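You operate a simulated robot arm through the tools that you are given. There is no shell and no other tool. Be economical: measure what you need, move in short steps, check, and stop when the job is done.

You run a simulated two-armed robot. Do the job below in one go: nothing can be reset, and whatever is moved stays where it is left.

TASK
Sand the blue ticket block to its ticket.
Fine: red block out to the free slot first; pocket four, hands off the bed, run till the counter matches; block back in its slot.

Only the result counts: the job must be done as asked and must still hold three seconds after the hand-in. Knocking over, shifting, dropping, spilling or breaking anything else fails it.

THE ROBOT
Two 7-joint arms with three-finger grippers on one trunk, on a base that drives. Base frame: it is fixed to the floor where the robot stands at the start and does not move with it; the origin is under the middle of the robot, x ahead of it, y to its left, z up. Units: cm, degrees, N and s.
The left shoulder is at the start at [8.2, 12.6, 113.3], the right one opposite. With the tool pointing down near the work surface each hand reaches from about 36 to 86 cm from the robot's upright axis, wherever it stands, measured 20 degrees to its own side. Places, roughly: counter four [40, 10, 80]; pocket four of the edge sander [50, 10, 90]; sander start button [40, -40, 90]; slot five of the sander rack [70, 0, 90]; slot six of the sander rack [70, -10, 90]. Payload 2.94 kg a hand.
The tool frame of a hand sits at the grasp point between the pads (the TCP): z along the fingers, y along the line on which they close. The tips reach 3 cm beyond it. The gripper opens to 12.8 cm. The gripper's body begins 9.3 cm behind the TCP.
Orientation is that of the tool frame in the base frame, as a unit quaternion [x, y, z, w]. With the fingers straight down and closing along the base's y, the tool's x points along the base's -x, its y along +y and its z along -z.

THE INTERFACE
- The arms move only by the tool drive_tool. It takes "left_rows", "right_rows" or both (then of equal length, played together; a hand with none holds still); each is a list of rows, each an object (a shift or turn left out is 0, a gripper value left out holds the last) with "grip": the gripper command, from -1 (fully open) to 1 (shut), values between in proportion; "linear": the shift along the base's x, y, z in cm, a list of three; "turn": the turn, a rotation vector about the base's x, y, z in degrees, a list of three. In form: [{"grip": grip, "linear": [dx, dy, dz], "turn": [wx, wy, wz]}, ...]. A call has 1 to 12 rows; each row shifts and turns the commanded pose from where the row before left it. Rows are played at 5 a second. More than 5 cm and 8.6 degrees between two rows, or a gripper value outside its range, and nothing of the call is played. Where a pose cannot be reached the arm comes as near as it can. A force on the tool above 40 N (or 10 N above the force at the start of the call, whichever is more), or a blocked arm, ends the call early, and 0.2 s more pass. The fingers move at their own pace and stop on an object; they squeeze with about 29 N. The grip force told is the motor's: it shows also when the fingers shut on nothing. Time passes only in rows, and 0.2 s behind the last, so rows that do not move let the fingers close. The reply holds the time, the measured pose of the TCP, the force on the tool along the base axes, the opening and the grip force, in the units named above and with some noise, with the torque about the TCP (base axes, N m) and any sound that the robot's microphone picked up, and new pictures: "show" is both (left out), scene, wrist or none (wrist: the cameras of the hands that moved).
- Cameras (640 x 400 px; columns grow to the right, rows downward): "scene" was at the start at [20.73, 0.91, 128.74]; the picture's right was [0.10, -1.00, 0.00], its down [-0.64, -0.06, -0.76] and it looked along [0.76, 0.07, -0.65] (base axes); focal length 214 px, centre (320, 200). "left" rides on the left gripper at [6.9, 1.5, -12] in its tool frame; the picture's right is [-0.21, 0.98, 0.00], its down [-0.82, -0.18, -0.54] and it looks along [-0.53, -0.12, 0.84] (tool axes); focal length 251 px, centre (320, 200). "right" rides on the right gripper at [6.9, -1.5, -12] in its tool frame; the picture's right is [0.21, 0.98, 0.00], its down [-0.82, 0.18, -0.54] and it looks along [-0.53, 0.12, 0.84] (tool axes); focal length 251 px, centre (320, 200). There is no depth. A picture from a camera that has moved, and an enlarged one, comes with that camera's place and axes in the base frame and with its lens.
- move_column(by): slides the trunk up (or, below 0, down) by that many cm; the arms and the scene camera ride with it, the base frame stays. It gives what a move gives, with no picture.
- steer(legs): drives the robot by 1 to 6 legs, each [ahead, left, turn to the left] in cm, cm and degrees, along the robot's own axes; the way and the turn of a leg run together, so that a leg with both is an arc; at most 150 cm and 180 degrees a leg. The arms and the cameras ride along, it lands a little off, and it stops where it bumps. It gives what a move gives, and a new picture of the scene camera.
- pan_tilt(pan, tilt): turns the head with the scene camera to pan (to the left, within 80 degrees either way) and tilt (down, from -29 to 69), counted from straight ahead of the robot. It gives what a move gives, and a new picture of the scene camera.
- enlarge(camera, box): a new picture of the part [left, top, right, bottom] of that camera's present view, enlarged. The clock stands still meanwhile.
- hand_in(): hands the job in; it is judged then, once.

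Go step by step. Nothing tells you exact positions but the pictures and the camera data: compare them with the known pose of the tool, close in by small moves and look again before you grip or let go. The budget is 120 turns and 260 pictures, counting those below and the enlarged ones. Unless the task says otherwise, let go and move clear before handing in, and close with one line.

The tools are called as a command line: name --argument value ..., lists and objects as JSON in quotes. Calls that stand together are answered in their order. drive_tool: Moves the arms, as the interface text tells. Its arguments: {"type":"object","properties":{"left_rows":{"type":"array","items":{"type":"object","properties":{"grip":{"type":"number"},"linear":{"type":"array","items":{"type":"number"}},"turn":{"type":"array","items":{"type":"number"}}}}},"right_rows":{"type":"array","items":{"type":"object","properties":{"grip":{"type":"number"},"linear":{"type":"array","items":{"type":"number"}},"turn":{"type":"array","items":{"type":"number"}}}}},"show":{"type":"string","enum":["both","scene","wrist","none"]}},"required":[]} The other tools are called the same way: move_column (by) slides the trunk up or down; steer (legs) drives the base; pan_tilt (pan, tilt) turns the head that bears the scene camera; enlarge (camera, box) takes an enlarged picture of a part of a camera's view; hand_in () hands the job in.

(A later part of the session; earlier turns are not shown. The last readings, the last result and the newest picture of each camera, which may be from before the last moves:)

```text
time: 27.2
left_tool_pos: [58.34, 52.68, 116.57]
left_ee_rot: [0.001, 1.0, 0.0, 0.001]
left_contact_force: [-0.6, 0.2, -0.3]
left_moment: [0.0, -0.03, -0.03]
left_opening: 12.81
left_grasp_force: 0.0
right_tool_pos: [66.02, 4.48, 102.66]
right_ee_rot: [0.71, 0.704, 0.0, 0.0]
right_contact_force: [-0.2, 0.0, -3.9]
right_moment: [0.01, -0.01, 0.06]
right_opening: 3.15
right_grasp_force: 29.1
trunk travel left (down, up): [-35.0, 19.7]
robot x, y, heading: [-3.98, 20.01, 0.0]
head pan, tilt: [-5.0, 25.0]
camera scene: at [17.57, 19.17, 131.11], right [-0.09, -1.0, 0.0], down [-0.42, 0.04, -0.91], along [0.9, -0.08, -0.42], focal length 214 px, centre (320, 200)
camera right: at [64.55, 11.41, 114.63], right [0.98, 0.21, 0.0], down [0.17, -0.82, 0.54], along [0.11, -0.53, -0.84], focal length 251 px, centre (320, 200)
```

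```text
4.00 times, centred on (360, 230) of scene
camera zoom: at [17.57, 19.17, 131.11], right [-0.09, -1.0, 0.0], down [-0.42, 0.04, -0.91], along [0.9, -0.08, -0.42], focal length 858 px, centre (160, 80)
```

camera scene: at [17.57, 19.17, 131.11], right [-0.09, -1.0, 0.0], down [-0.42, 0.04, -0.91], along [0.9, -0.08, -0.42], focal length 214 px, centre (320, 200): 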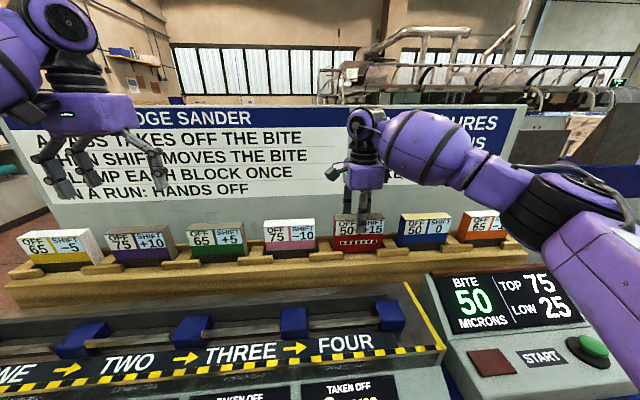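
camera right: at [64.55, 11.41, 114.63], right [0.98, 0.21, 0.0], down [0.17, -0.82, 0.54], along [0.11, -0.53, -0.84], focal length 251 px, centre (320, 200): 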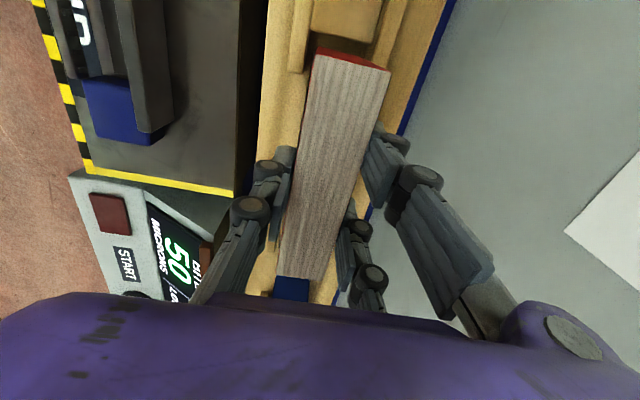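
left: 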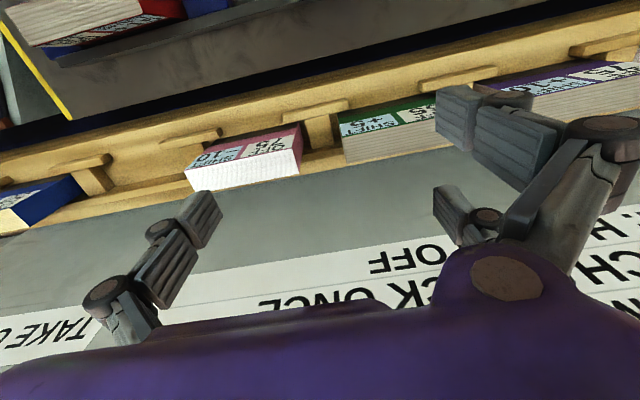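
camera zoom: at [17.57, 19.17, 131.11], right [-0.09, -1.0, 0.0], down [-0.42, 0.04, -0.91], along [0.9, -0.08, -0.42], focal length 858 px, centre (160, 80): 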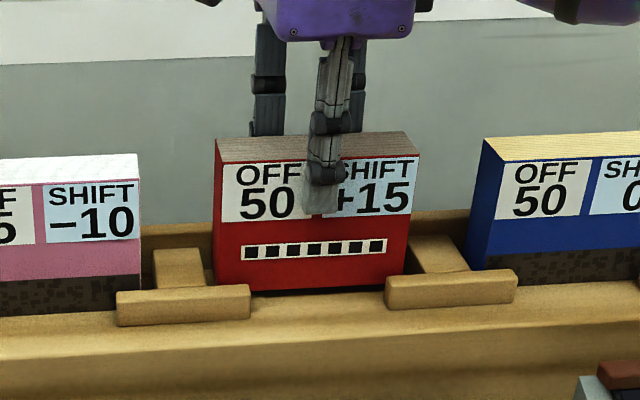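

drive_tool --right_rows '[{"linear": [0, -0.1, -0.4]}, {"linear": [0, 0, -0.3]}, {"linear": [0, 0, -0.2]}, {}]' --show "none"

enlarge --camera "scene" --box '[280, 180, 440, 280]'

```text
time: 28.2
left_tool_pos: [58.21, 52.59, 116.56]
left_ee_rot: [0.0, 1.0, 0.0, 0.0]
left_contact_force: [-0.3, -0.6, 0.6]
left_moment: [0.0, 0.0, 0.03]
left_opening: 12.82
left_grasp_force: 0.0
right_tool_pos: [66.08, 4.24, 101.78]
right_ee_rot: [0.711, 0.703, 0.001, 0.0]
right_contact_force: [0.3, -0.1, 1.5]
right_moment: [-0.38, -0.03, 0.06]
right_opening: 3.18
right_grasp_force: 29.3
trunk travel left (down, up): [-35.0, 19.7]
robot x, y, heading: [-3.95, 19.97, 0.1]
head pan, tilt: [-5.0, 25.0]
```

```text
4.00 times, centred on (360, 230) of scene
camera zoom: at [17.54, 19.17, 131.11], right [-0.09, -1.0, 0.0], down [-0.42, 0.04, -0.91], along [0.9, -0.08, -0.42], focal length 858 px, centre (160, 80)
```

zoom: 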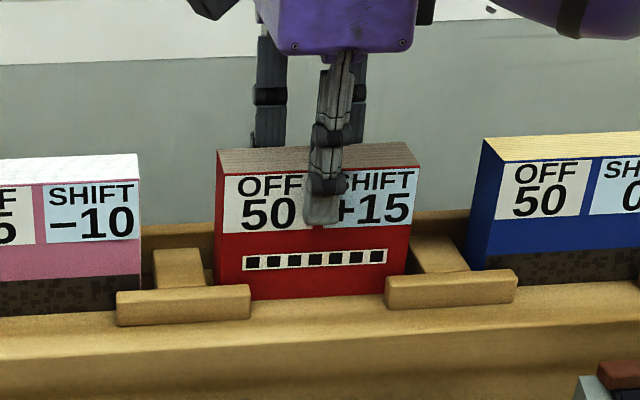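

The block is standing on the slot floor (load off the hand). Opening and retreating straight up.

drive_tool --right_rows '[{"grip": 0.4}, {"grip": 0.1}, {"grip": -0.1}, {}]' --show "none"

drive_tool --right_rows '[{"linear": [0, 0, 2]}, {"linear": [0, 0, 4]}, {"linear": [0, 0, 4], "grip": -1}, {"linear": [0, 0, 2]}]'

enlarge --camera "scene" --box '[280, 170, 440, 270]'

```text
time: 29.2
left_tool_pos: [58.19, 52.6, 116.7]
left_ee_rot: [0.0, 1.0, -0.001, 0.0]
left_contact_force: [0.2, 0.4, 0.0]
left_moment: [-0.02, -0.01, 0.04]
left_opening: 12.78
left_grasp_force: 0.0
right_tool_pos: [65.96, 4.3, 101.67]
right_ee_rot: [0.71, 0.704, 0.0, 0.0]
right_contact_force: [0.4, 0.1, -0.4]
right_moment: [0.02, 0.01, 0.01]
right_opening: 7.05
right_grasp_force: 0.1
trunk travel left (down, up): [-35.0, 19.7]
robot x, y, heading: [-4.25, 19.72, -0.1]
head pan, tilt: [-5.0, 25.0]
```

```text
time: 30.2
left_tool_pos: [58.09, 52.52, 116.71]
left_ee_rot: [0.001, 1.0, 0.0, 0.0]
left_contact_force: [-0.4, -0.7, 0.0]
left_moment: [-0.02, -0.01, -0.02]
left_opening: 12.81
left_grasp_force: 0.2
right_tool_pos: [66.1, 4.41, 113.69]
right_ee_rot: [0.709, 0.705, 0.0, 0.0]
right_contact_force: [-0.1, 0.0, -0.3]
right_moment: [-0.01, 0.03, 0.0]
right_opening: 12.81
right_grasp_force: 0.1
trunk travel left (down, up): [-35.0, 19.7]
robot x, y, heading: [-3.83, 19.84, 0.2]
head pan, tilt: [-5.0, 25.0]
camera scene: at [17.5, 19.17, 131.12], right [-0.09, -1.0, 0.0], down [-0.42, 0.04, -0.91], along [0.9, -0.08, -0.42], focal length 214 px, centre (320, 200)
camera right: at [64.62, 11.33, 125.79], right [0.98, 0.21, 0.0], down [0.17, -0.82, 0.54], along [0.11, -0.53, -0.84], focal length 251 px, centre (320, 200)
```

scene: 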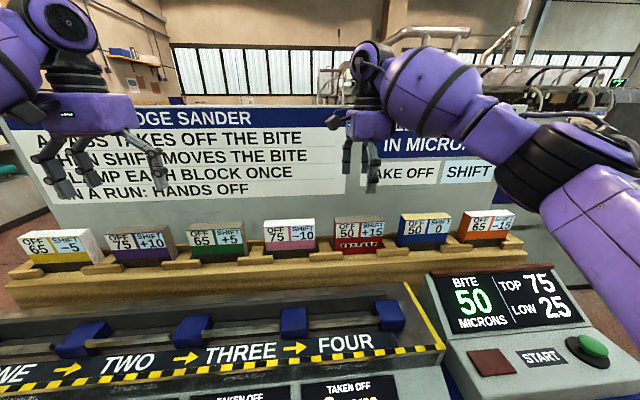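
right: 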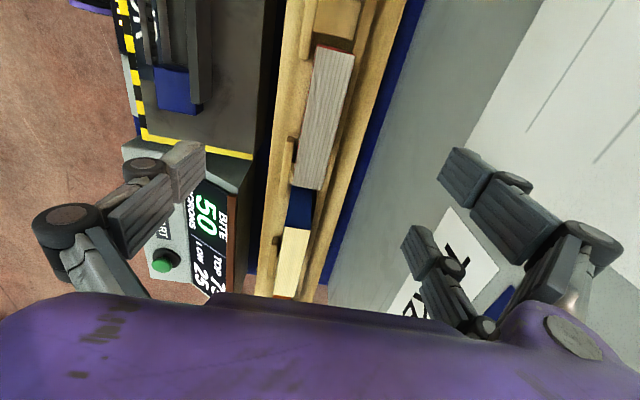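

```text
4.00 times, centred on (360, 220) of scene
camera zoom: at [17.5, 19.17, 131.12], right [-0.09, -1.0, 0.0], down [-0.42, 0.04, -0.91], along [0.9, -0.08, -0.42], focal length 858 px, centre (160, 120)
```

zoom: 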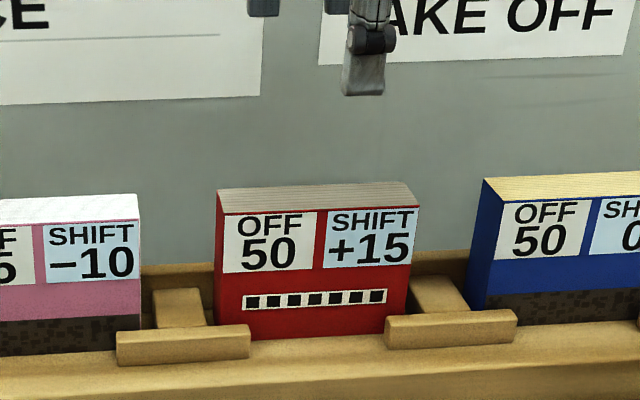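

Red stands properly in slot five. Next: the blue block at about (66, −14.2).

drive_tool --right_rows '[{"linear": [0, -4.7, 0]}, {"linear": [0, -4.7, 0]}, {"linear": [0, -4.7, 0]}, {"linear": [-0.1, -4.5, 0]}, {"linear": [0, 0, -3]}, {"linear": [0, 0, -2.7]}, {}]'

enlarge --camera "right" --box '[240, 20, 400, 120]'

enlarge --camera "right" --box '[240, 150, 400, 250]'

```text
time: 31.8
left_tool_pos: [58.21, 52.7, 116.58]
left_ee_rot: [0.0, 1.0, 0.0, 0.0]
left_contact_force: [-0.3, 0.1, -0.4]
left_moment: [-0.01, 0.02, 0.0]
left_opening: 12.8
left_grasp_force: 0.0
right_tool_pos: [66.01, -14.15, 108.1]
right_ee_rot: [0.71, 0.704, 0.0, 0.001]
right_contact_force: [0.5, -0.1, -0.1]
right_moment: [0.0, 0.02, -0.02]
right_opening: 12.8
right_grasp_force: 0.0
trunk travel left (down, up): [-35.0, 19.7]
robot x, y, heading: [-3.85, 19.95, 0.0]
head pan, tilt: [-5.0, 25.0]
camera scene: at [17.52, 19.2, 131.11], right [-0.09, -1.0, 0.0], down [-0.42, 0.04, -0.91], along [0.9, -0.08, -0.42], focal length 214 px, centre (320, 200)
camera right: at [64.53, -7.33, 120.16], right [0.98, 0.21, 0.0], down [0.17, -0.82, 0.54], along [0.11, -0.53, -0.84], focal length 251 px, centre (320, 200)
```

scene: 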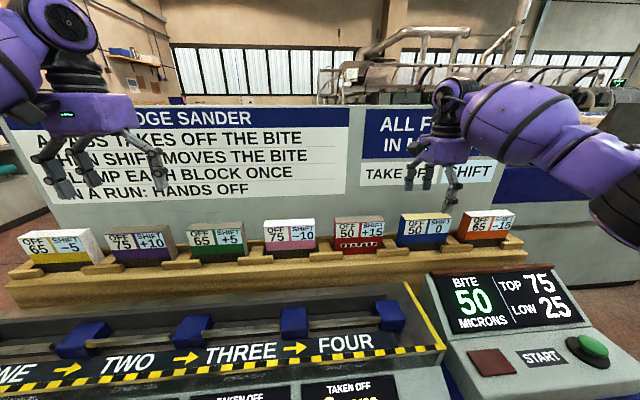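
right: 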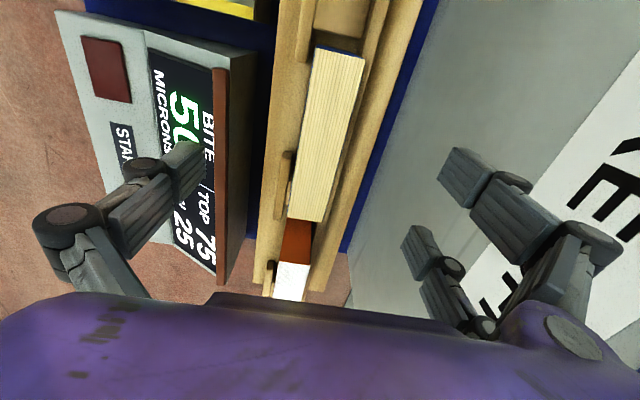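

```text
4.00 times, centred on (320, 70) of right
camera zoom: at [64.53, -7.33, 120.16], right [0.98, 0.21, 0.0], down [0.17, -0.82, 0.54], along [0.11, -0.53, -0.84], focal length 1006 px, centre (320, 720)
```

zoom: 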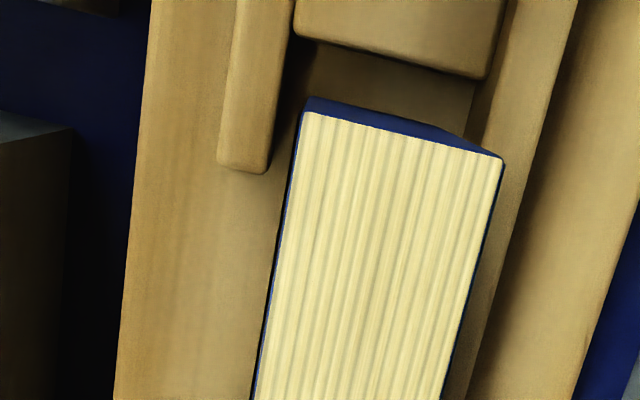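

```text
4.00 times, centred on (320, 200) of right
camera zoom: at [64.53, -7.33, 120.16], right [0.98, 0.21, 0.0], down [0.17, -0.82, 0.54], along [0.11, -0.53, -0.84], focal length 1006 px, centre (320, 200)
```

zoom: 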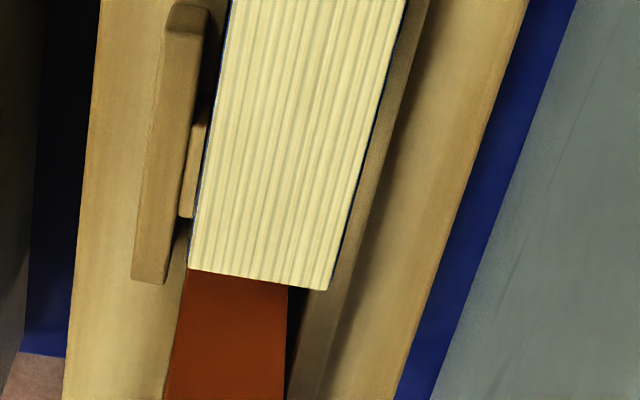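

Blue block centre ≈ (66.0, −14.4). Narrow the gripper, descend, close.

drive_tool --right_rows '[{"linear": [0, -0.2, 0], "grip": -0.1}, {"grip": -0.1}, {"linear": [0, 0, -3.2]}, {"linear": [0, 0, -3.2]}, {}]'

drive_tool --right_rows '[{"grip": 0.35}, {"grip": 1}, {"grip": 1}, {"grip": 1}]' --show "none"

```text
time: 33.0
left_tool_pos: [58.23, 52.56, 116.66]
left_ee_rot: [0.0, 1.0, 0.0, 0.0]
left_contact_force: [0.0, 0.1, -0.1]
left_moment: [0.03, -0.02, 0.0]
left_opening: 12.81
left_grasp_force: 0.0
right_tool_pos: [65.87, -14.35, 101.46]
right_ee_rot: [0.71, 0.704, 0.0, 0.001]
right_contact_force: [0.3, 0.7, 0.5]
right_moment: [0.0, -0.02, 0.0]
right_opening: 7.04
right_grasp_force: 0.1
trunk travel left (down, up): [-35.0, 19.7]
robot x, y, heading: [-3.83, 19.99, -0.4]
head pan, tilt: [-5.0, 25.0]
camera scene: at [17.52, 19.19, 131.12], right [-0.09, -1.0, 0.0], down [-0.42, 0.04, -0.91], along [0.9, -0.08, -0.42], focal length 214 px, centre (320, 200)
camera right: at [64.33, -7.33, 113.62], right [0.98, 0.21, 0.0], down [0.17, -0.82, 0.54], along [0.11, -0.53, -0.84], focal length 251 px, centre (320, 200)
```

scene: 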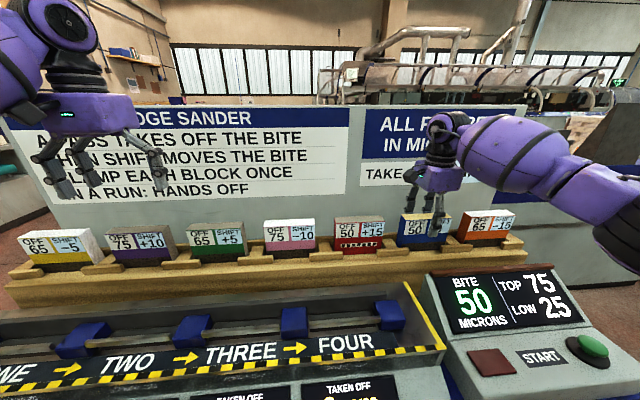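
right: 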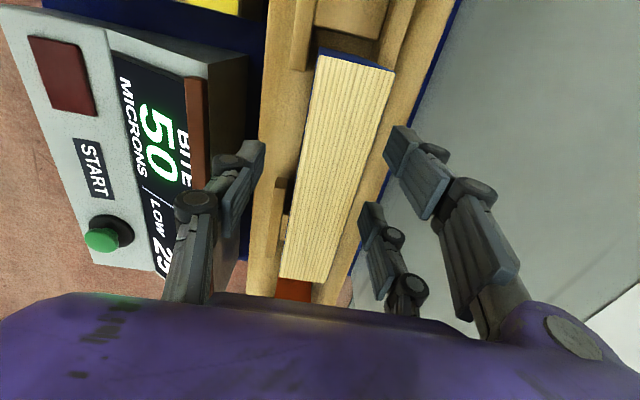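

```text
time: 34.0
left_tool_pos: [58.23, 52.61, 116.58]
left_ee_rot: [0.001, 1.0, 0.0, 0.0]
left_contact_force: [-0.4, -0.4, 0.4]
left_moment: [-0.03, -0.02, 0.0]
left_opening: 12.8
left_grasp_force: 0.1
right_tool_pos: [65.86, -14.25, 101.6]
right_ee_rot: [0.71, 0.704, -0.001, 0.0]
right_contact_force: [-0.5, -0.5, 1.4]
right_moment: [-0.13, 0.03, 0.1]
right_opening: 3.16
right_grasp_force: 28.8
trunk travel left (down, up): [-35.0, 19.7]
robot x, y, heading: [-4.31, 19.9, -0.2]
head pan, tilt: [-5.0, 25.0]
```

Gripped at 3.16 cm. Lift high, pass over red with clearance, then come back over pocket four.

drive_tool --right_rows '[{"linear": [0, 0, 2]}, {"linear": [0, 0, 4]}, {"linear": [0, 0, 4]}, {"linear": [0, 0, 4]}, {"linear": [0, 4, 0]}, {"linear": [0, 4.5, 0]}, {"linear": [0, 4.5, 0]}, {"linear": [0, 4.5, 0]}, {"linear": [0, 4.5, 0]}, {"linear": [0, 4, 0]}, {}]' --show "scene"

drive_tool --right_rows '[{"linear": [-4, 0, 0]}, {"linear": [-4.5, 0, 0]}, {"linear": [-4.5, 0, -2]}, {"linear": [-4, 0, -3]}, {"linear": [-0.9, 0, -3]}, {}]'

```text
time: 36.4
left_tool_pos: [58.33, 52.34, 116.65]
left_ee_rot: [0.001, 1.0, 0.0, 0.001]
left_contact_force: [0.1, 0.4, -0.4]
left_moment: [0.03, -0.01, -0.02]
left_opening: 12.8
left_grasp_force: 0.1
right_tool_pos: [65.98, 11.55, 115.53]
right_ee_rot: [0.71, 0.704, -0.001, 0.0]
right_contact_force: [0.3, -0.7, -3.1]
right_moment: [0.02, -0.01, -0.03]
right_opening: 3.17
right_grasp_force: 28.4
trunk travel left (down, up): [-35.0, 19.7]
robot x, y, heading: [-3.9, 19.92, 0.0]
head pan, tilt: [-5.0, 25.0]
camera scene: at [17.57, 19.05, 131.1], right [-0.09, -1.0, 0.0], down [-0.42, 0.04, -0.91], along [0.9, -0.08, -0.42], focal length 214 px, centre (320, 200)
```

scene: 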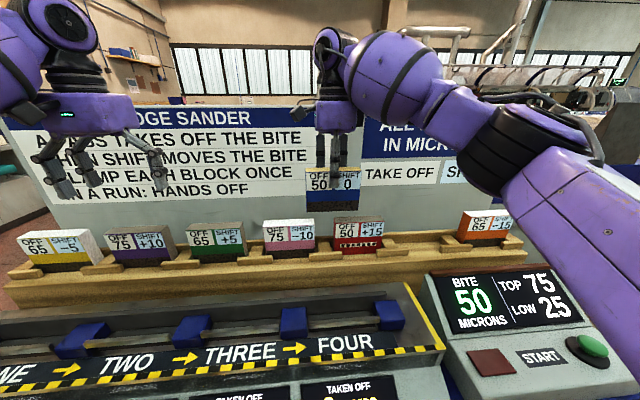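

```text
time: 37.8
left_tool_pos: [58.19, 52.68, 116.7]
left_ee_rot: [0.001, 1.0, 0.0, 0.001]
left_contact_force: [0.5, -0.2, 0.0]
left_moment: [0.02, 0.02, 0.0]
left_opening: 12.78
left_grasp_force: 0.0
right_tool_pos: [47.99, 11.59, 107.55]
right_ee_rot: [0.71, 0.704, 0.0, 0.0]
right_contact_force: [-0.1, 0.8, -3.5]
right_moment: [0.0, -0.01, -0.01]
right_opening: 3.2
right_grasp_force: 29.4
trunk travel left (down, up): [-35.0, 19.7]
robot x, y, heading: [-3.7, 19.92, -0.4]
head pan, tilt: [-5.0, 25.0]
camera scene: at [17.53, 19.17, 131.11], right [-0.09, -1.0, 0.0], down [-0.42, 0.04, -0.91], along [0.9, -0.08, -0.42], focal length 214 px, centre (320, 200)
camera right: at [46.52, 18.45, 119.58], right [0.98, 0.21, 0.0], down [0.17, -0.82, 0.54], along [0.11, -0.53, -0.84], focal length 251 px, centre (320, 200)
```

scene: 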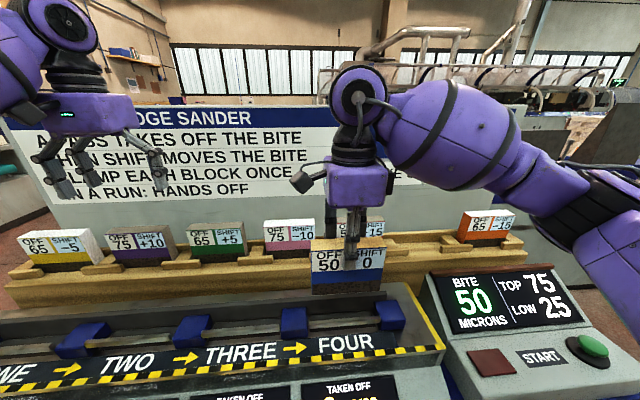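
right: 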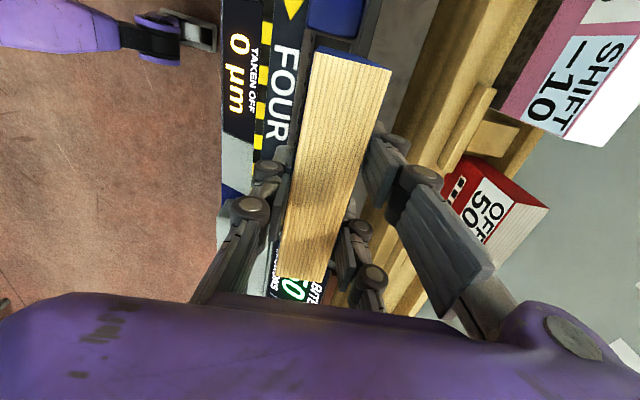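

Lower until the bottom sits just above the rails and check the fit.

drive_tool --right_rows '[{"linear": [-0.05, 0.15, -2]}, {"linear": [0, 0, -2]}, {}]'

enlarge --camera "scene" --box '[260, 250, 420, 350]'

enlarge --camera "right" --box '[240, 0, 400, 100]'

```text
time: 38.6
left_tool_pos: [58.36, 52.54, 116.53]
left_ee_rot: [0.001, 1.0, 0.0, 0.0]
left_contact_force: [0.2, 0.2, 0.6]
left_moment: [0.02, 0.03, -0.01]
left_opening: 12.79
left_grasp_force: 0.1
right_tool_pos: [48.07, 11.79, 103.5]
right_ee_rot: [0.709, 0.705, 0.0, 0.0]
right_contact_force: [-0.1, -0.2, -3.0]
right_moment: [0.01, -0.02, -0.02]
right_opening: 3.21
right_grasp_force: 28.8
trunk travel left (down, up): [-35.0, 19.7]
robot x, y, heading: [-4.15, 19.81, -0.3]
head pan, tilt: [-5.0, 25.0]
camera scene: at [17.55, 19.17, 131.11], right [-0.09, -1.0, 0.0], down [-0.42, 0.04, -0.91], along [0.9, -0.08, -0.42], focal length 214 px, centre (320, 200)
camera right: at [46.54, 18.71, 115.49], right [0.98, 0.21, 0.0], down [0.17, -0.82, 0.54], along [0.11, -0.53, -0.84], focal length 251 px, centre (320, 200)
```

scene: 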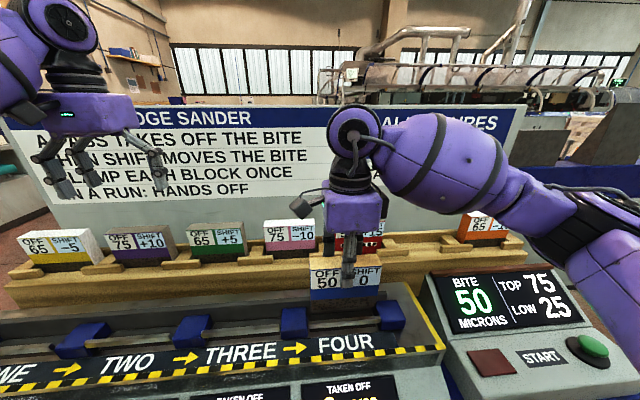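
right: 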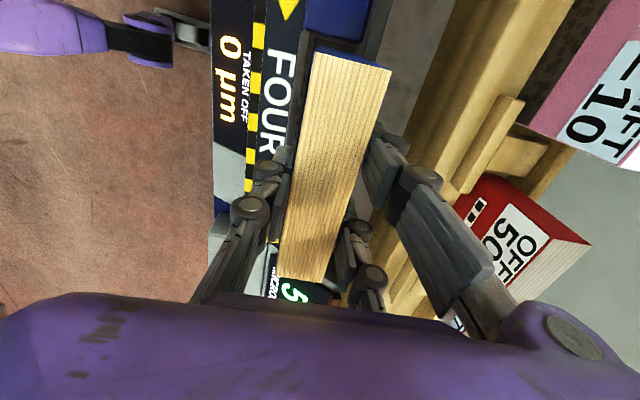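

```text
4.00 times, centred on (340, 300) of scene
camera zoom: at [17.55, 19.17, 131.11], right [-0.09, -1.0, 0.0], down [-0.42, 0.04, -0.91], along [0.9, -0.08, -0.42], focal length 858 px, centre (240, -200)
```

zoom: 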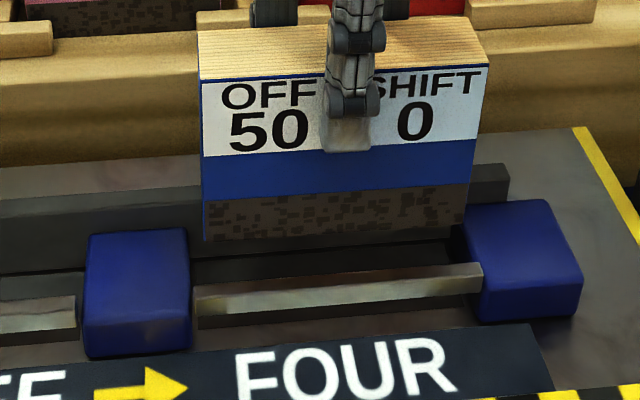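

```text
4.00 times, centred on (320, 50) of right
camera zoom: at [46.54, 18.71, 115.49], right [0.98, 0.21, 0.0], down [0.17, -0.82, 0.54], along [0.11, -0.53, -0.84], focal length 1006 px, centre (320, 800)
```

zoom: 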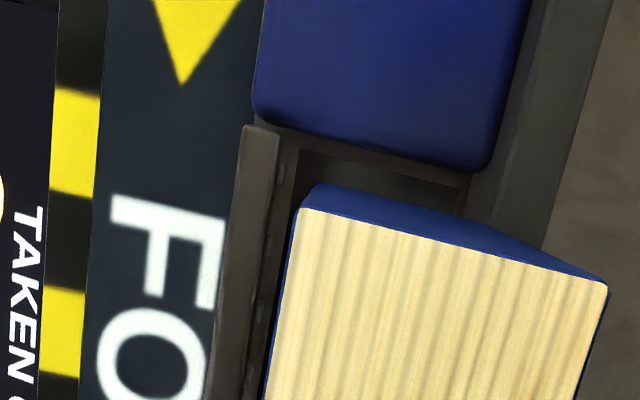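

Fit matches red's earlier position. Lowering to the pocket floor.

drive_tool --right_rows '[{"linear": [-0.1, 0, -1.5]}, {"linear": [0, 0, -1.5]}, {"linear": [0, 0, -1.5]}, {"linear": [0, 0, -0.8]}, {}]' --show "none"

enlarge --camera "scene" --box '[260, 250, 420, 350]'

```text
time: 39.8
left_tool_pos: [58.32, 52.57, 116.6]
left_ee_rot: [0.001, 1.0, 0.0, 0.0]
left_contact_force: [1.0, -1.0, -0.2]
left_moment: [0.01, -0.02, -0.04]
left_opening: 12.79
left_grasp_force: 0.1
right_tool_pos: [47.89, 11.67, 98.26]
right_ee_rot: [0.71, 0.704, 0.0, 0.0]
right_contact_force: [-0.2, 0.0, -3.2]
right_moment: [0.03, 0.0, -0.03]
right_opening: 3.19
right_grasp_force: 29.4
trunk travel left (down, up): [-35.0, 19.7]
robot x, y, heading: [-3.78, 20.05, -0.2]
head pan, tilt: [-5.0, 25.0]
```

```text
4.00 times, centred on (340, 300) of scene
camera zoom: at [17.57, 19.17, 131.11], right [-0.09, -1.0, 0.0], down [-0.42, 0.04, -0.91], along [0.9, -0.08, -0.42], focal length 858 px, centre (240, -200)
```

zoom: 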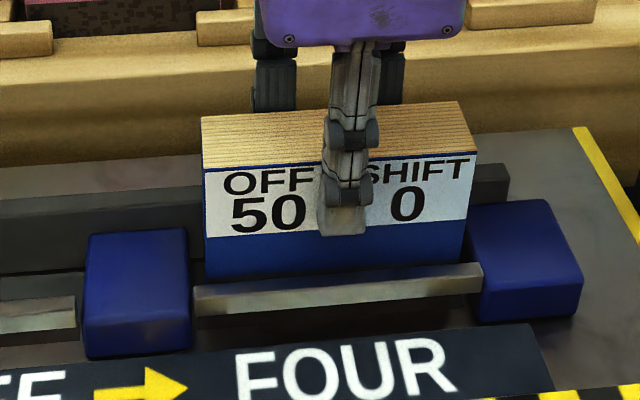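

drive_tool --right_rows '[{"linear": [0, 0, -0.3]}, {"linear": [0, 0, -0.3]}, {"linear": [0, 0, -0.15]}, {}]' --show "none"

```text
time: 40.8
left_tool_pos: [58.15, 52.61, 116.69]
left_ee_rot: [0.0, 1.0, 0.0, -0.001]
left_contact_force: [1.0, 0.8, -0.6]
left_moment: [-0.01, 0.01, 0.03]
left_opening: 12.79
left_grasp_force: 0.0
right_tool_pos: [47.9, 11.63, 97.61]
right_ee_rot: [0.71, 0.705, 0.001, 0.0]
right_contact_force: [1.2, -1.7, 9.5]
right_moment: [-0.7, 0.07, 0.05]
right_opening: 3.17
right_grasp_force: 28.7
trunk travel left (down, up): [-35.0, 19.7]
robot x, y, heading: [-4.01, 19.9, -0.2]
head pan, tilt: [-5.0, 25.0]
```

Seated on the pocket floor (contact ~10 N). Releasing and rising clear.

drive_tool --right_rows '[{"linear": [0, 0, 0.1], "grip": 0.4}, {"grip": 0.1}, {"grip": -0.1}, {}]' --show "none"

drive_tool --right_rows '[{"linear": [0, 0, 2]}, {"linear": [0, 0, 4]}, {"linear": [0, 0, 4]}, {"linear": [0, 0, 4]}, {"linear": [0, 0, 2]}, {}]'

enlarge --camera "scene" --box '[260, 250, 420, 350]'

enlarge --camera "scene" --box '[420, 270, 620, 395]'

```text
time: 41.8
left_tool_pos: [58.22, 52.51, 116.64]
left_ee_rot: [0.001, 1.0, 0.0, 0.0]
left_contact_force: [-0.6, 0.1, -0.8]
left_moment: [0.04, 0.0, 0.02]
left_opening: 12.8
left_grasp_force: 0.1
right_tool_pos: [47.96, 11.67, 97.59]
right_ee_rot: [0.71, 0.704, 0.001, 0.0]
right_contact_force: [0.2, 0.0, -0.5]
right_moment: [0.0, -0.07, 0.02]
right_opening: 7.03
right_grasp_force: 0.0
trunk travel left (down, up): [-35.0, 19.7]
robot x, y, heading: [-3.57, 19.89, 0.0]
head pan, tilt: [-5.0, 25.0]
```

```text
time: 43.2
left_tool_pos: [58.26, 52.6, 116.54]
left_ee_rot: [0.002, 1.0, 0.0, 0.0]
left_contact_force: [-0.3, 0.0, 0.7]
left_moment: [0.02, 0.01, -0.03]
left_opening: 12.78
left_grasp_force: 0.0
right_tool_pos: [47.93, 11.8, 113.86]
right_ee_rot: [0.711, 0.704, 0.0, 0.0]
right_contact_force: [-0.4, 1.0, -0.5]
right_moment: [-0.01, -0.01, -0.01]
right_opening: 7.07
right_grasp_force: 0.1
trunk travel left (down, up): [-35.0, 19.7]
robot x, y, heading: [-3.73, 20.08, -0.1]
head pan, tilt: [-5.0, 25.0]
camera scene: at [17.56, 19.16, 131.1], right [-0.09, -1.0, 0.0], down [-0.42, 0.04, -0.91], along [0.9, -0.08, -0.42], focal length 214 px, centre (320, 200)
camera right: at [46.5, 18.67, 125.87], right [0.98, 0.21, 0.0], down [0.17, -0.82, 0.54], along [0.11, -0.53, -0.84], focal length 251 px, centre (320, 200)
```

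scene: 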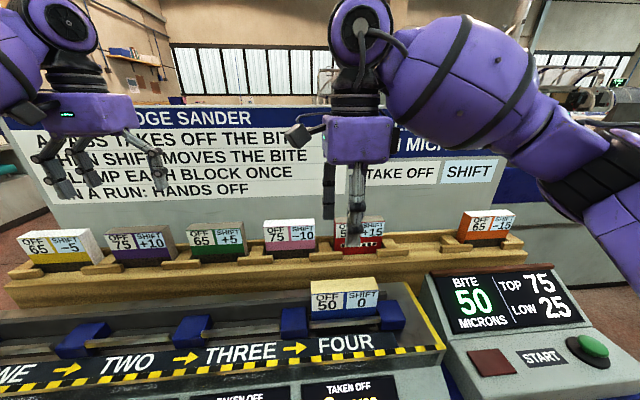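
right: 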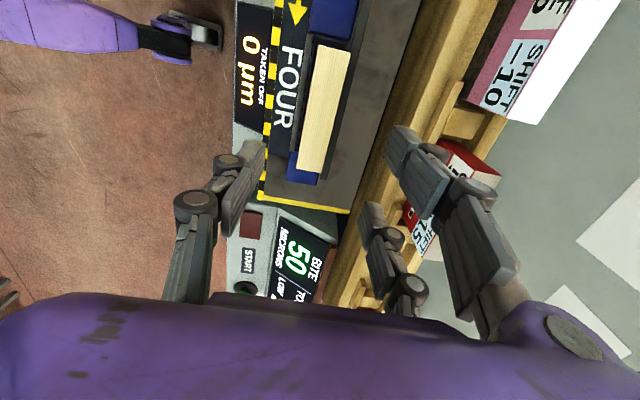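

```text
4.00 times, centred on (340, 300) of scene
camera zoom: at [17.56, 19.16, 131.1], right [-0.09, -1.0, 0.0], down [-0.42, 0.04, -0.91], along [0.9, -0.08, -0.42], focal length 858 px, centre (240, -200)
```

zoom: 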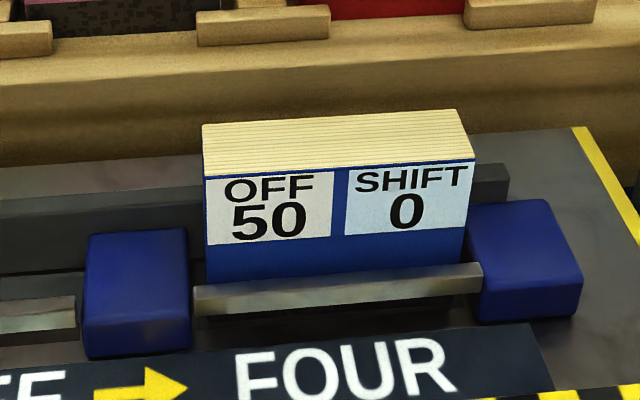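

```text
3.20 times, centred on (520, 332) of scene
camera zoom: at [17.56, 19.16, 131.1], right [-0.09, -1.0, 0.0], down [-0.42, 0.04, -0.91], along [0.9, -0.08, -0.42], focal length 686 px, centre (-320, -224)
```

zoom: 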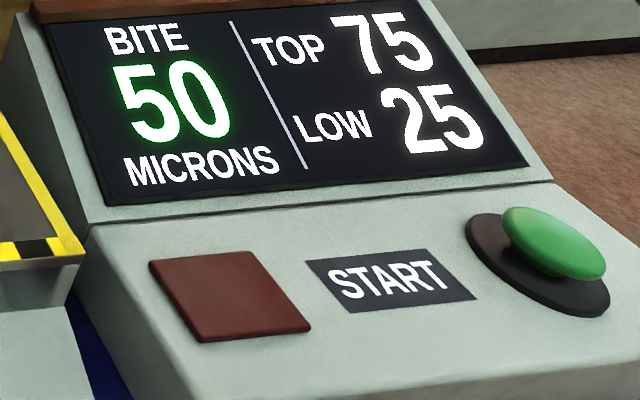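

Blue sits in pocket four, counter 0, bite 50. START button triangulated at about (39, −37.4, 87). Moving the hand over with closed fingers.

drive_tool --right_rows '[{"linear": [0, -4.5, 0], "grip": 1}, {"linear": [-0.9, -4.5, 0]}, {"linear": [-1, -4.5, 0]}, {"linear": [-1, -4.5, 0]}, {"linear": [-1, -4.5, 0]}, {"linear": [-1, -4.5, 0]}, {"linear": [-1, -4.5, 0]}, {"linear": [-1, -4.5, 0]}, {"linear": [-1, -4.5, 0]}, {"linear": [-1, -4.2, 0]}, {"linear": [0, -2, 0]}, {}]'

```text
time: 45.8
left_tool_pos: [58.25, 52.59, 116.71]
left_ee_rot: [0.001, 1.0, 0.0, 0.0]
left_contact_force: [-0.8, 0.5, -0.3]
left_moment: [0.0, -0.01, -0.03]
left_opening: 12.81
left_grasp_force: 0.0
right_tool_pos: [38.78, -34.97, 113.63]
right_ee_rot: [0.709, 0.705, 0.0, 0.001]
right_contact_force: [0.3, -1.0, -0.1]
right_moment: [0.03, 0.0, 0.0]
right_opening: 0.0
right_grasp_force: 3.0
trunk travel left (down, up): [-35.0, 19.7]
robot x, y, heading: [-3.62, 20.02, 0.0]
head pan, tilt: [-5.0, 25.0]
camera scene: at [17.53, 19.18, 131.11], right [-0.09, -1.0, 0.0], down [-0.42, 0.04, -0.91], along [0.9, -0.08, -0.42], focal length 214 px, centre (320, 200)
camera right: at [37.4, -28.08, 125.62], right [0.98, 0.21, 0.0], down [0.17, -0.82, 0.54], along [0.11, -0.53, -0.84], focal length 251 px, centre (320, 200)
```

scene: 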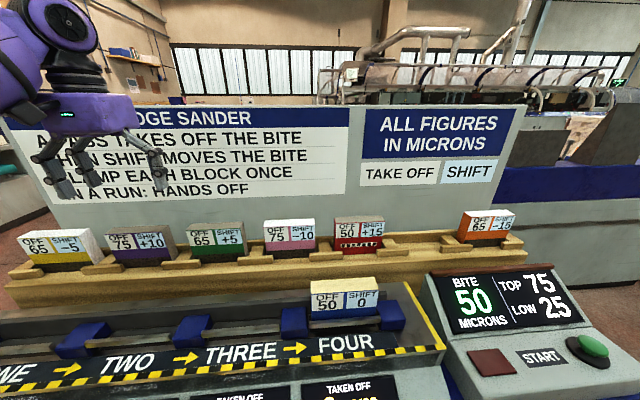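
right: 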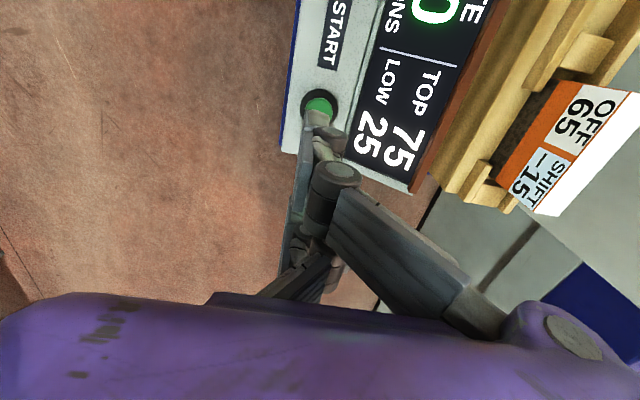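

drive_tool --right_rows '[{"linear": [0.3, 2, -4]}, {"linear": [0, 0, -4]}, {"linear": [0, 0, -4]}, {}]'

enlarge --camera "scene" --box '[480, 250, 640, 350]'

enlarge --camera "right" --box '[220, 20, 380, 120]'

```text
time: 46.8
left_tool_pos: [58.17, 52.57, 116.65]
left_ee_rot: [0.001, 1.0, 0.0, 0.0]
left_contact_force: [0.0, -0.7, 0.4]
left_moment: [0.04, -0.02, -0.01]
left_opening: 12.79
left_grasp_force: 0.1
right_tool_pos: [39.1, -32.82, 101.49]
right_ee_rot: [0.71, 0.704, -0.001, 0.001]
right_contact_force: [-0.4, 0.7, -0.2]
right_moment: [0.0, 0.0, -0.01]
right_opening: 0.0
right_grasp_force: 2.6
trunk travel left (down, up): [-35.0, 19.7]
robot x, y, heading: [-3.75, 19.91, -0.0]
head pan, tilt: [-5.0, 25.0]
camera scene: at [17.51, 19.19, 131.12], right [-0.09, -1.0, 0.0], down [-0.42, 0.04, -0.91], along [0.9, -0.08, -0.42], focal length 214 px, centre (320, 200)
camera right: at [37.68, -25.95, 113.58], right [0.98, 0.21, 0.0], down [0.17, -0.82, 0.54], along [0.11, -0.53, -0.84], focal length 251 px, centre (320, 200)
```

scene: 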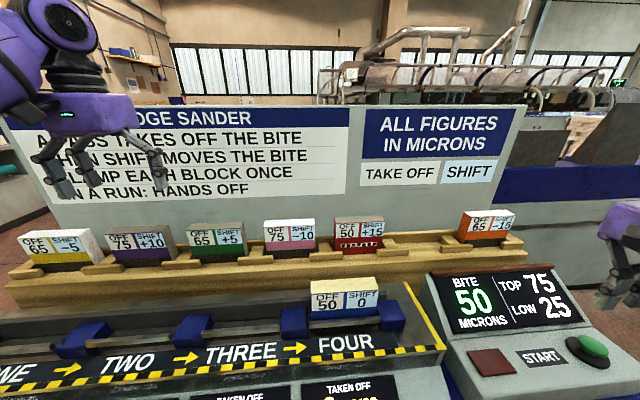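
right: 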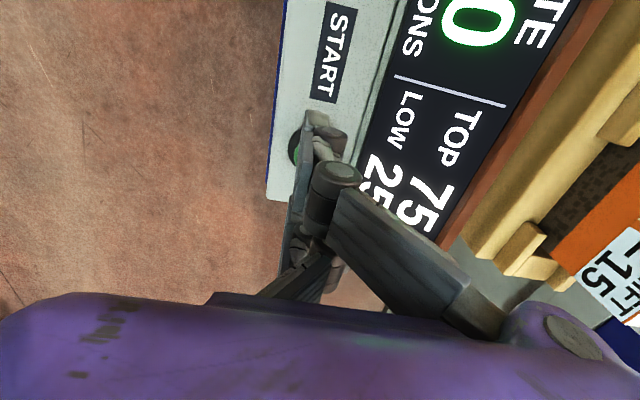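

```text
4.00 times, centred on (560, 300) of scene
camera zoom: at [17.51, 19.19, 131.12], right [-0.09, -1.0, 0.0], down [-0.42, 0.04, -0.91], along [0.9, -0.08, -0.42], focal length 858 px, centre (-640, -200)
```

zoom: 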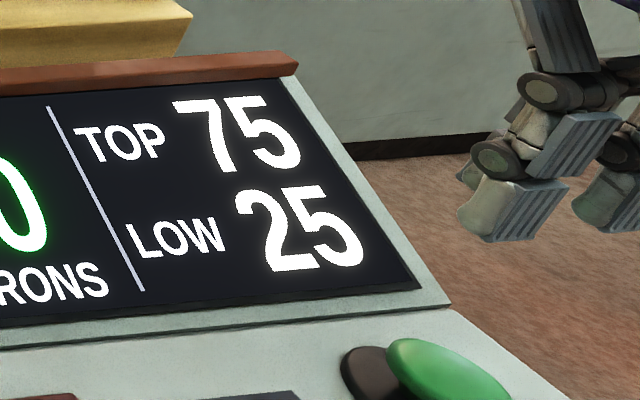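

```text
4.00 times, centred on (300, 70) of right
camera zoom: at [37.68, -25.95, 113.58], right [0.98, 0.21, 0.0], down [0.17, -0.82, 0.54], along [0.11, -0.53, -0.84], focal length 1006 px, centre (400, 720)
```

zoom: 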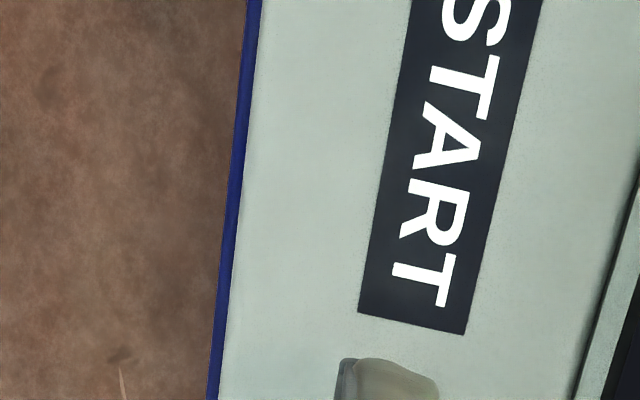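

drive_tool --right_rows '[{"linear": [0, -4.45, 0]}, {"linear": [0, 0, -4]}, {"linear": [0, 0, -3.5]}, {}]'

pan_tilt --pan -40 --tilt 40

```text
time: 47.8
left_tool_pos: [58.23, 52.68, 116.68]
left_ee_rot: [0.001, 1.0, 0.001, 0.0]
left_contact_force: [0.6, -0.1, 0.2]
left_moment: [-0.02, -0.01, 0.0]
left_opening: 12.82
left_grasp_force: 0.0
right_tool_pos: [39.54, -37.2, 94.34]
right_ee_rot: [0.711, 0.704, -0.001, 0.0]
right_contact_force: [0.4, 0.0, 0.2]
right_moment: [0.0, -0.02, 0.0]
right_opening: 0.01
right_grasp_force: 2.9
trunk travel left (down, up): [-35.0, 19.7]
robot x, y, heading: [-4.08, 20.2, 0.0]
head pan, tilt: [-5.0, 25.0]
camera scene: at [17.51, 19.2, 131.12], right [-0.09, -1.0, 0.0], down [-0.42, 0.04, -0.91], along [0.9, -0.08, -0.42], focal length 214 px, centre (320, 200)
camera right: at [37.96, -30.28, 106.26], right [0.98, 0.21, 0.0], down [0.17, -0.82, 0.54], along [0.11, -0.53, -0.84], focal length 251 px, centre (320, 200)
```

scene: 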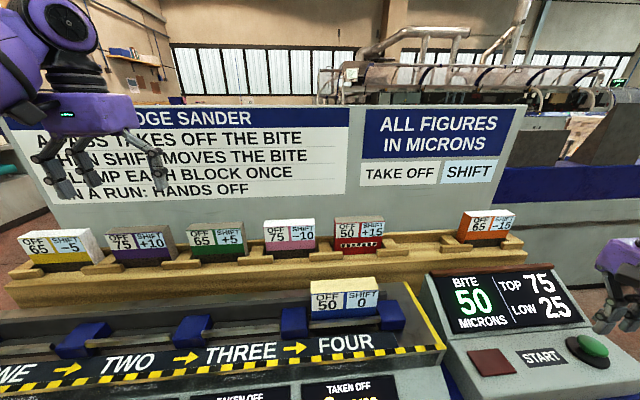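
right: 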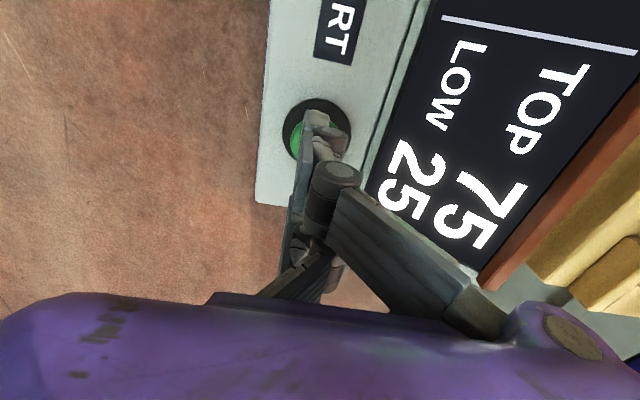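

```text
time: 48.8
left_tool_pos: [58.24, 52.63, 116.69]
left_ee_rot: [0.001, 1.0, 0.0, -0.001]
left_contact_force: [0.2, 0.1, 0.1]
left_moment: [0.02, -0.04, 0.02]
left_opening: 12.81
left_grasp_force: 0.0
right_tool_pos: [39.53, -37.21, 94.28]
right_ee_rot: [0.71, 0.704, 0.0, 0.001]
right_contact_force: [0.0, -0.1, 0.4]
right_moment: [-0.01, 0.01, 0.0]
right_opening: 0.0
right_grasp_force: 2.8
trunk travel left (down, up): [-35.0, 19.7]
robot x, y, heading: [-4.4, 20.02, -0.3]
head pan, tilt: [-40.0, 40.0]
camera scene: at [14.87, 14.52, 128.78], right [-0.64, -0.77, 0.0], down [-0.49, 0.41, -0.77], along [0.59, -0.49, -0.64], focal length 214 px, centre (320, 200)
```

scene: 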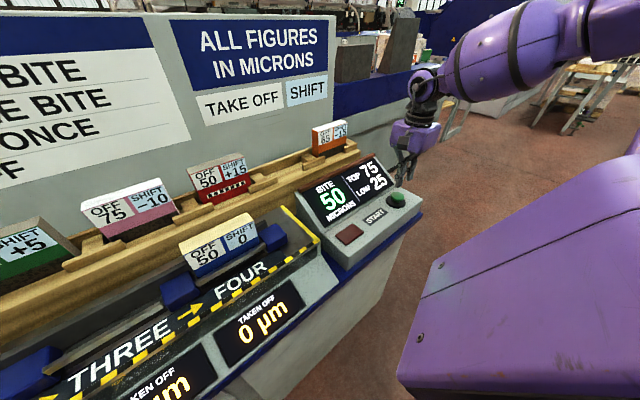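

enlarge --camera "scene" --box '[340, 140, 460, 215]'

enlarge --camera "right" --box '[250, 60, 410, 160]'

```text
5.33 times, centred on (400, 178) of scene
camera zoom: at [14.87, 14.52, 128.78], right [-0.64, -0.77, 0.0], down [-0.49, 0.41, -0.77], along [0.59, -0.49, -0.64], focal length 1144 px, centre (-107, 320)
```

zoom: 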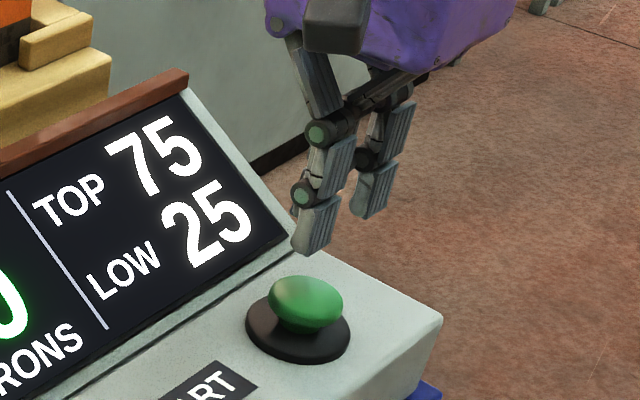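

```text
4.00 times, centred on (330, 110) of right
camera zoom: at [38.0, -30.29, 106.27], right [0.98, 0.21, 0.0], down [0.17, -0.82, 0.54], along [0.11, -0.53, -0.84], focal length 1006 px, centre (280, 560)
```

zoom: 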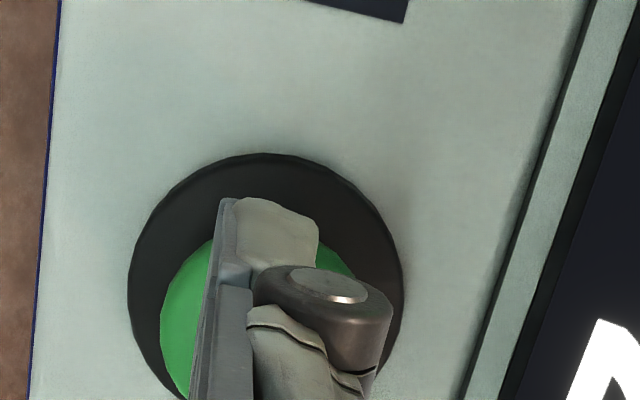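

Tip is centred above the green button. Pressing down gently.

drive_tool --right_rows '[{"linear": [-0.3, 0.1, -1]}, {"linear": [0, 0, -1]}, {"linear": [0, 0, -0.7]}, {}]' --show "scene"

enlarge --camera "scene" --box '[340, 140, 460, 215]'

```text
time: 49.8
left_tool_pos: [58.09, 52.67, 116.65]
left_ee_rot: [0.001, 1.0, -0.001, 0.0]
left_contact_force: [0.3, 0.4, 0.3]
left_moment: [-0.02, 0.02, -0.02]
left_opening: 12.81
left_grasp_force: 0.0
right_tool_pos: [38.96, -37.21, 91.43]
right_ee_rot: [0.709, 0.705, -0.001, 0.001]
right_contact_force: [0.2, 0.4, 0.5]
right_moment: [-0.01, 0.01, 0.01]
right_opening: 0.0
right_grasp_force: 3.1
trunk travel left (down, up): [-35.0, 19.7]
robot x, y, heading: [-3.91, 19.81, -0.3]
head pan, tilt: [-40.0, 40.0]
camera scene: at [14.86, 14.52, 128.78], right [-0.64, -0.76, 0.0], down [-0.49, 0.41, -0.77], along [0.59, -0.49, -0.64], focal length 214 px, centre (320, 200)
```

scene: 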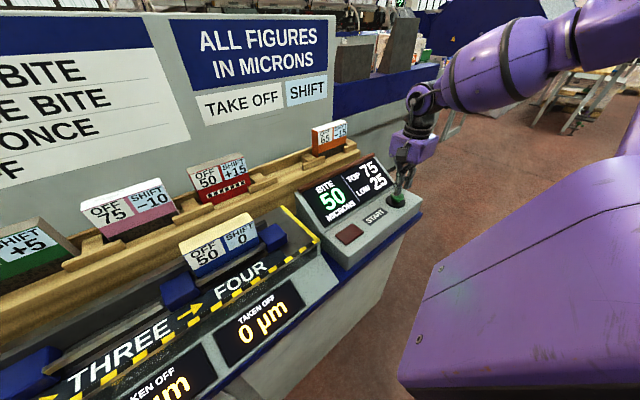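

```text
5.33 times, centred on (400, 178) of scene
camera zoom: at [14.86, 14.52, 128.78], right [-0.64, -0.76, 0.0], down [-0.49, 0.41, -0.77], along [0.59, -0.49, -0.64], focal length 1144 px, centre (-107, 320)
```

zoom: 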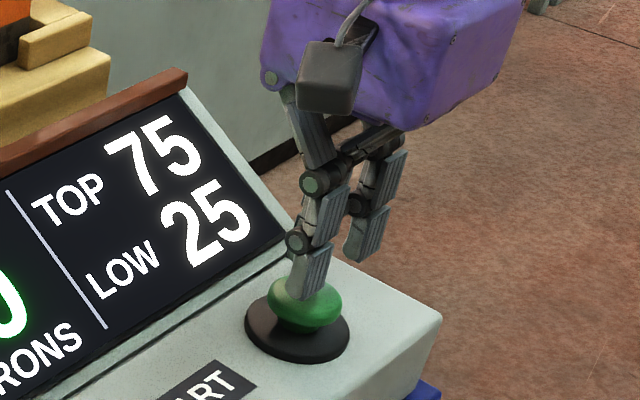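

drive_tool --right_rows '[{"linear": [0, 0, -0.4]}, {"linear": [0, 0, -0.4]}, {}]' --show "scene"

```text
time: 50.6
left_tool_pos: [58.23, 52.63, 116.62]
left_ee_rot: [0.0, 1.0, 0.001, 0.0]
left_contact_force: [0.9, 1.3, 0.5]
left_moment: [-0.01, -0.04, -0.02]
left_opening: 12.81
left_grasp_force: 0.1
right_tool_pos: [38.91, -37.34, 90.69]
right_ee_rot: [0.71, 0.704, -0.001, 0.001]
right_contact_force: [0.5, -0.4, -0.4]
right_moment: [-0.01, -0.01, -0.01]
right_opening: 0.0
right_grasp_force: 2.8
trunk travel left (down, up): [-35.0, 19.7]
robot x, y, heading: [-4.03, 20.04, -0.1]
head pan, tilt: [-40.0, 40.0]
camera scene: at [14.86, 14.51, 128.78], right [-0.64, -0.76, 0.0], down [-0.49, 0.41, -0.77], along [0.59, -0.49, -0.64], focal length 214 px, centre (320, 200)
```

scene: 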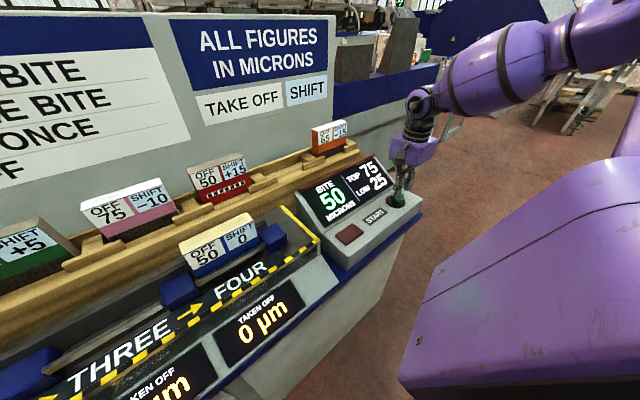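

drive_tool --right_rows '[{"linear": [0, 0, -0.4]}, {"linear": [0, 0, -0.3]}, {"linear": [0, 0, -0.3]}]' --show "scene"

enlarge --camera "scene" --box '[340, 140, 460, 215]'

```text
time: 51.4
left_tool_pos: [58.32, 52.6, 116.56]
left_ee_rot: [0.001, 1.0, 0.0, 0.0]
left_contact_force: [-0.3, -0.2, 0.4]
left_moment: [-0.01, 0.0, -0.01]
left_opening: 12.79
left_grasp_force: 0.2
right_tool_pos: [38.97, -37.31, 89.59]
right_ee_rot: [0.71, 0.704, 0.0, 0.001]
right_contact_force: [0.2, 0.0, -0.1]
right_moment: [-0.02, -0.03, 0.02]
right_opening: 0.02
right_grasp_force: 3.2
trunk travel left (down, up): [-35.0, 19.7]
robot x, y, heading: [-3.88, 20.09, 0.0]
head pan, tilt: [-40.0, 40.0]
camera scene: at [14.87, 14.51, 128.78], right [-0.64, -0.76, 0.0], down [-0.49, 0.41, -0.77], along [0.59, -0.49, -0.64], focal length 214 px, centre (320, 200)
```

scene: 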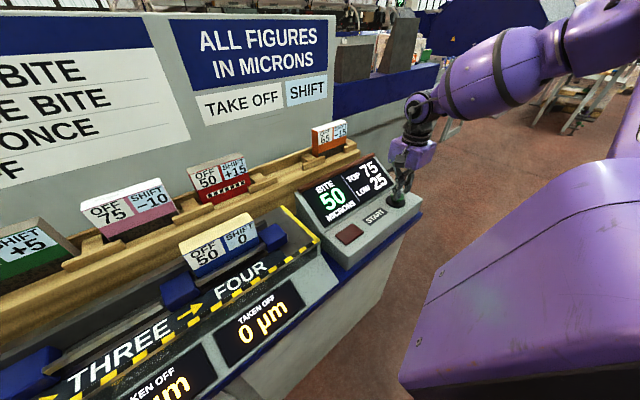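

```text
5.33 times, centred on (400, 178) of scene
camera zoom: at [14.87, 14.51, 128.78], right [-0.64, -0.76, 0.0], down [-0.49, 0.41, -0.77], along [0.59, -0.49, -0.64], focal length 1144 px, centre (-107, 320)
```

zoom: 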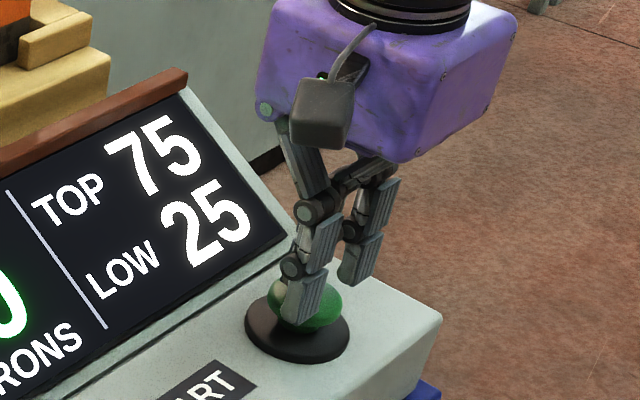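

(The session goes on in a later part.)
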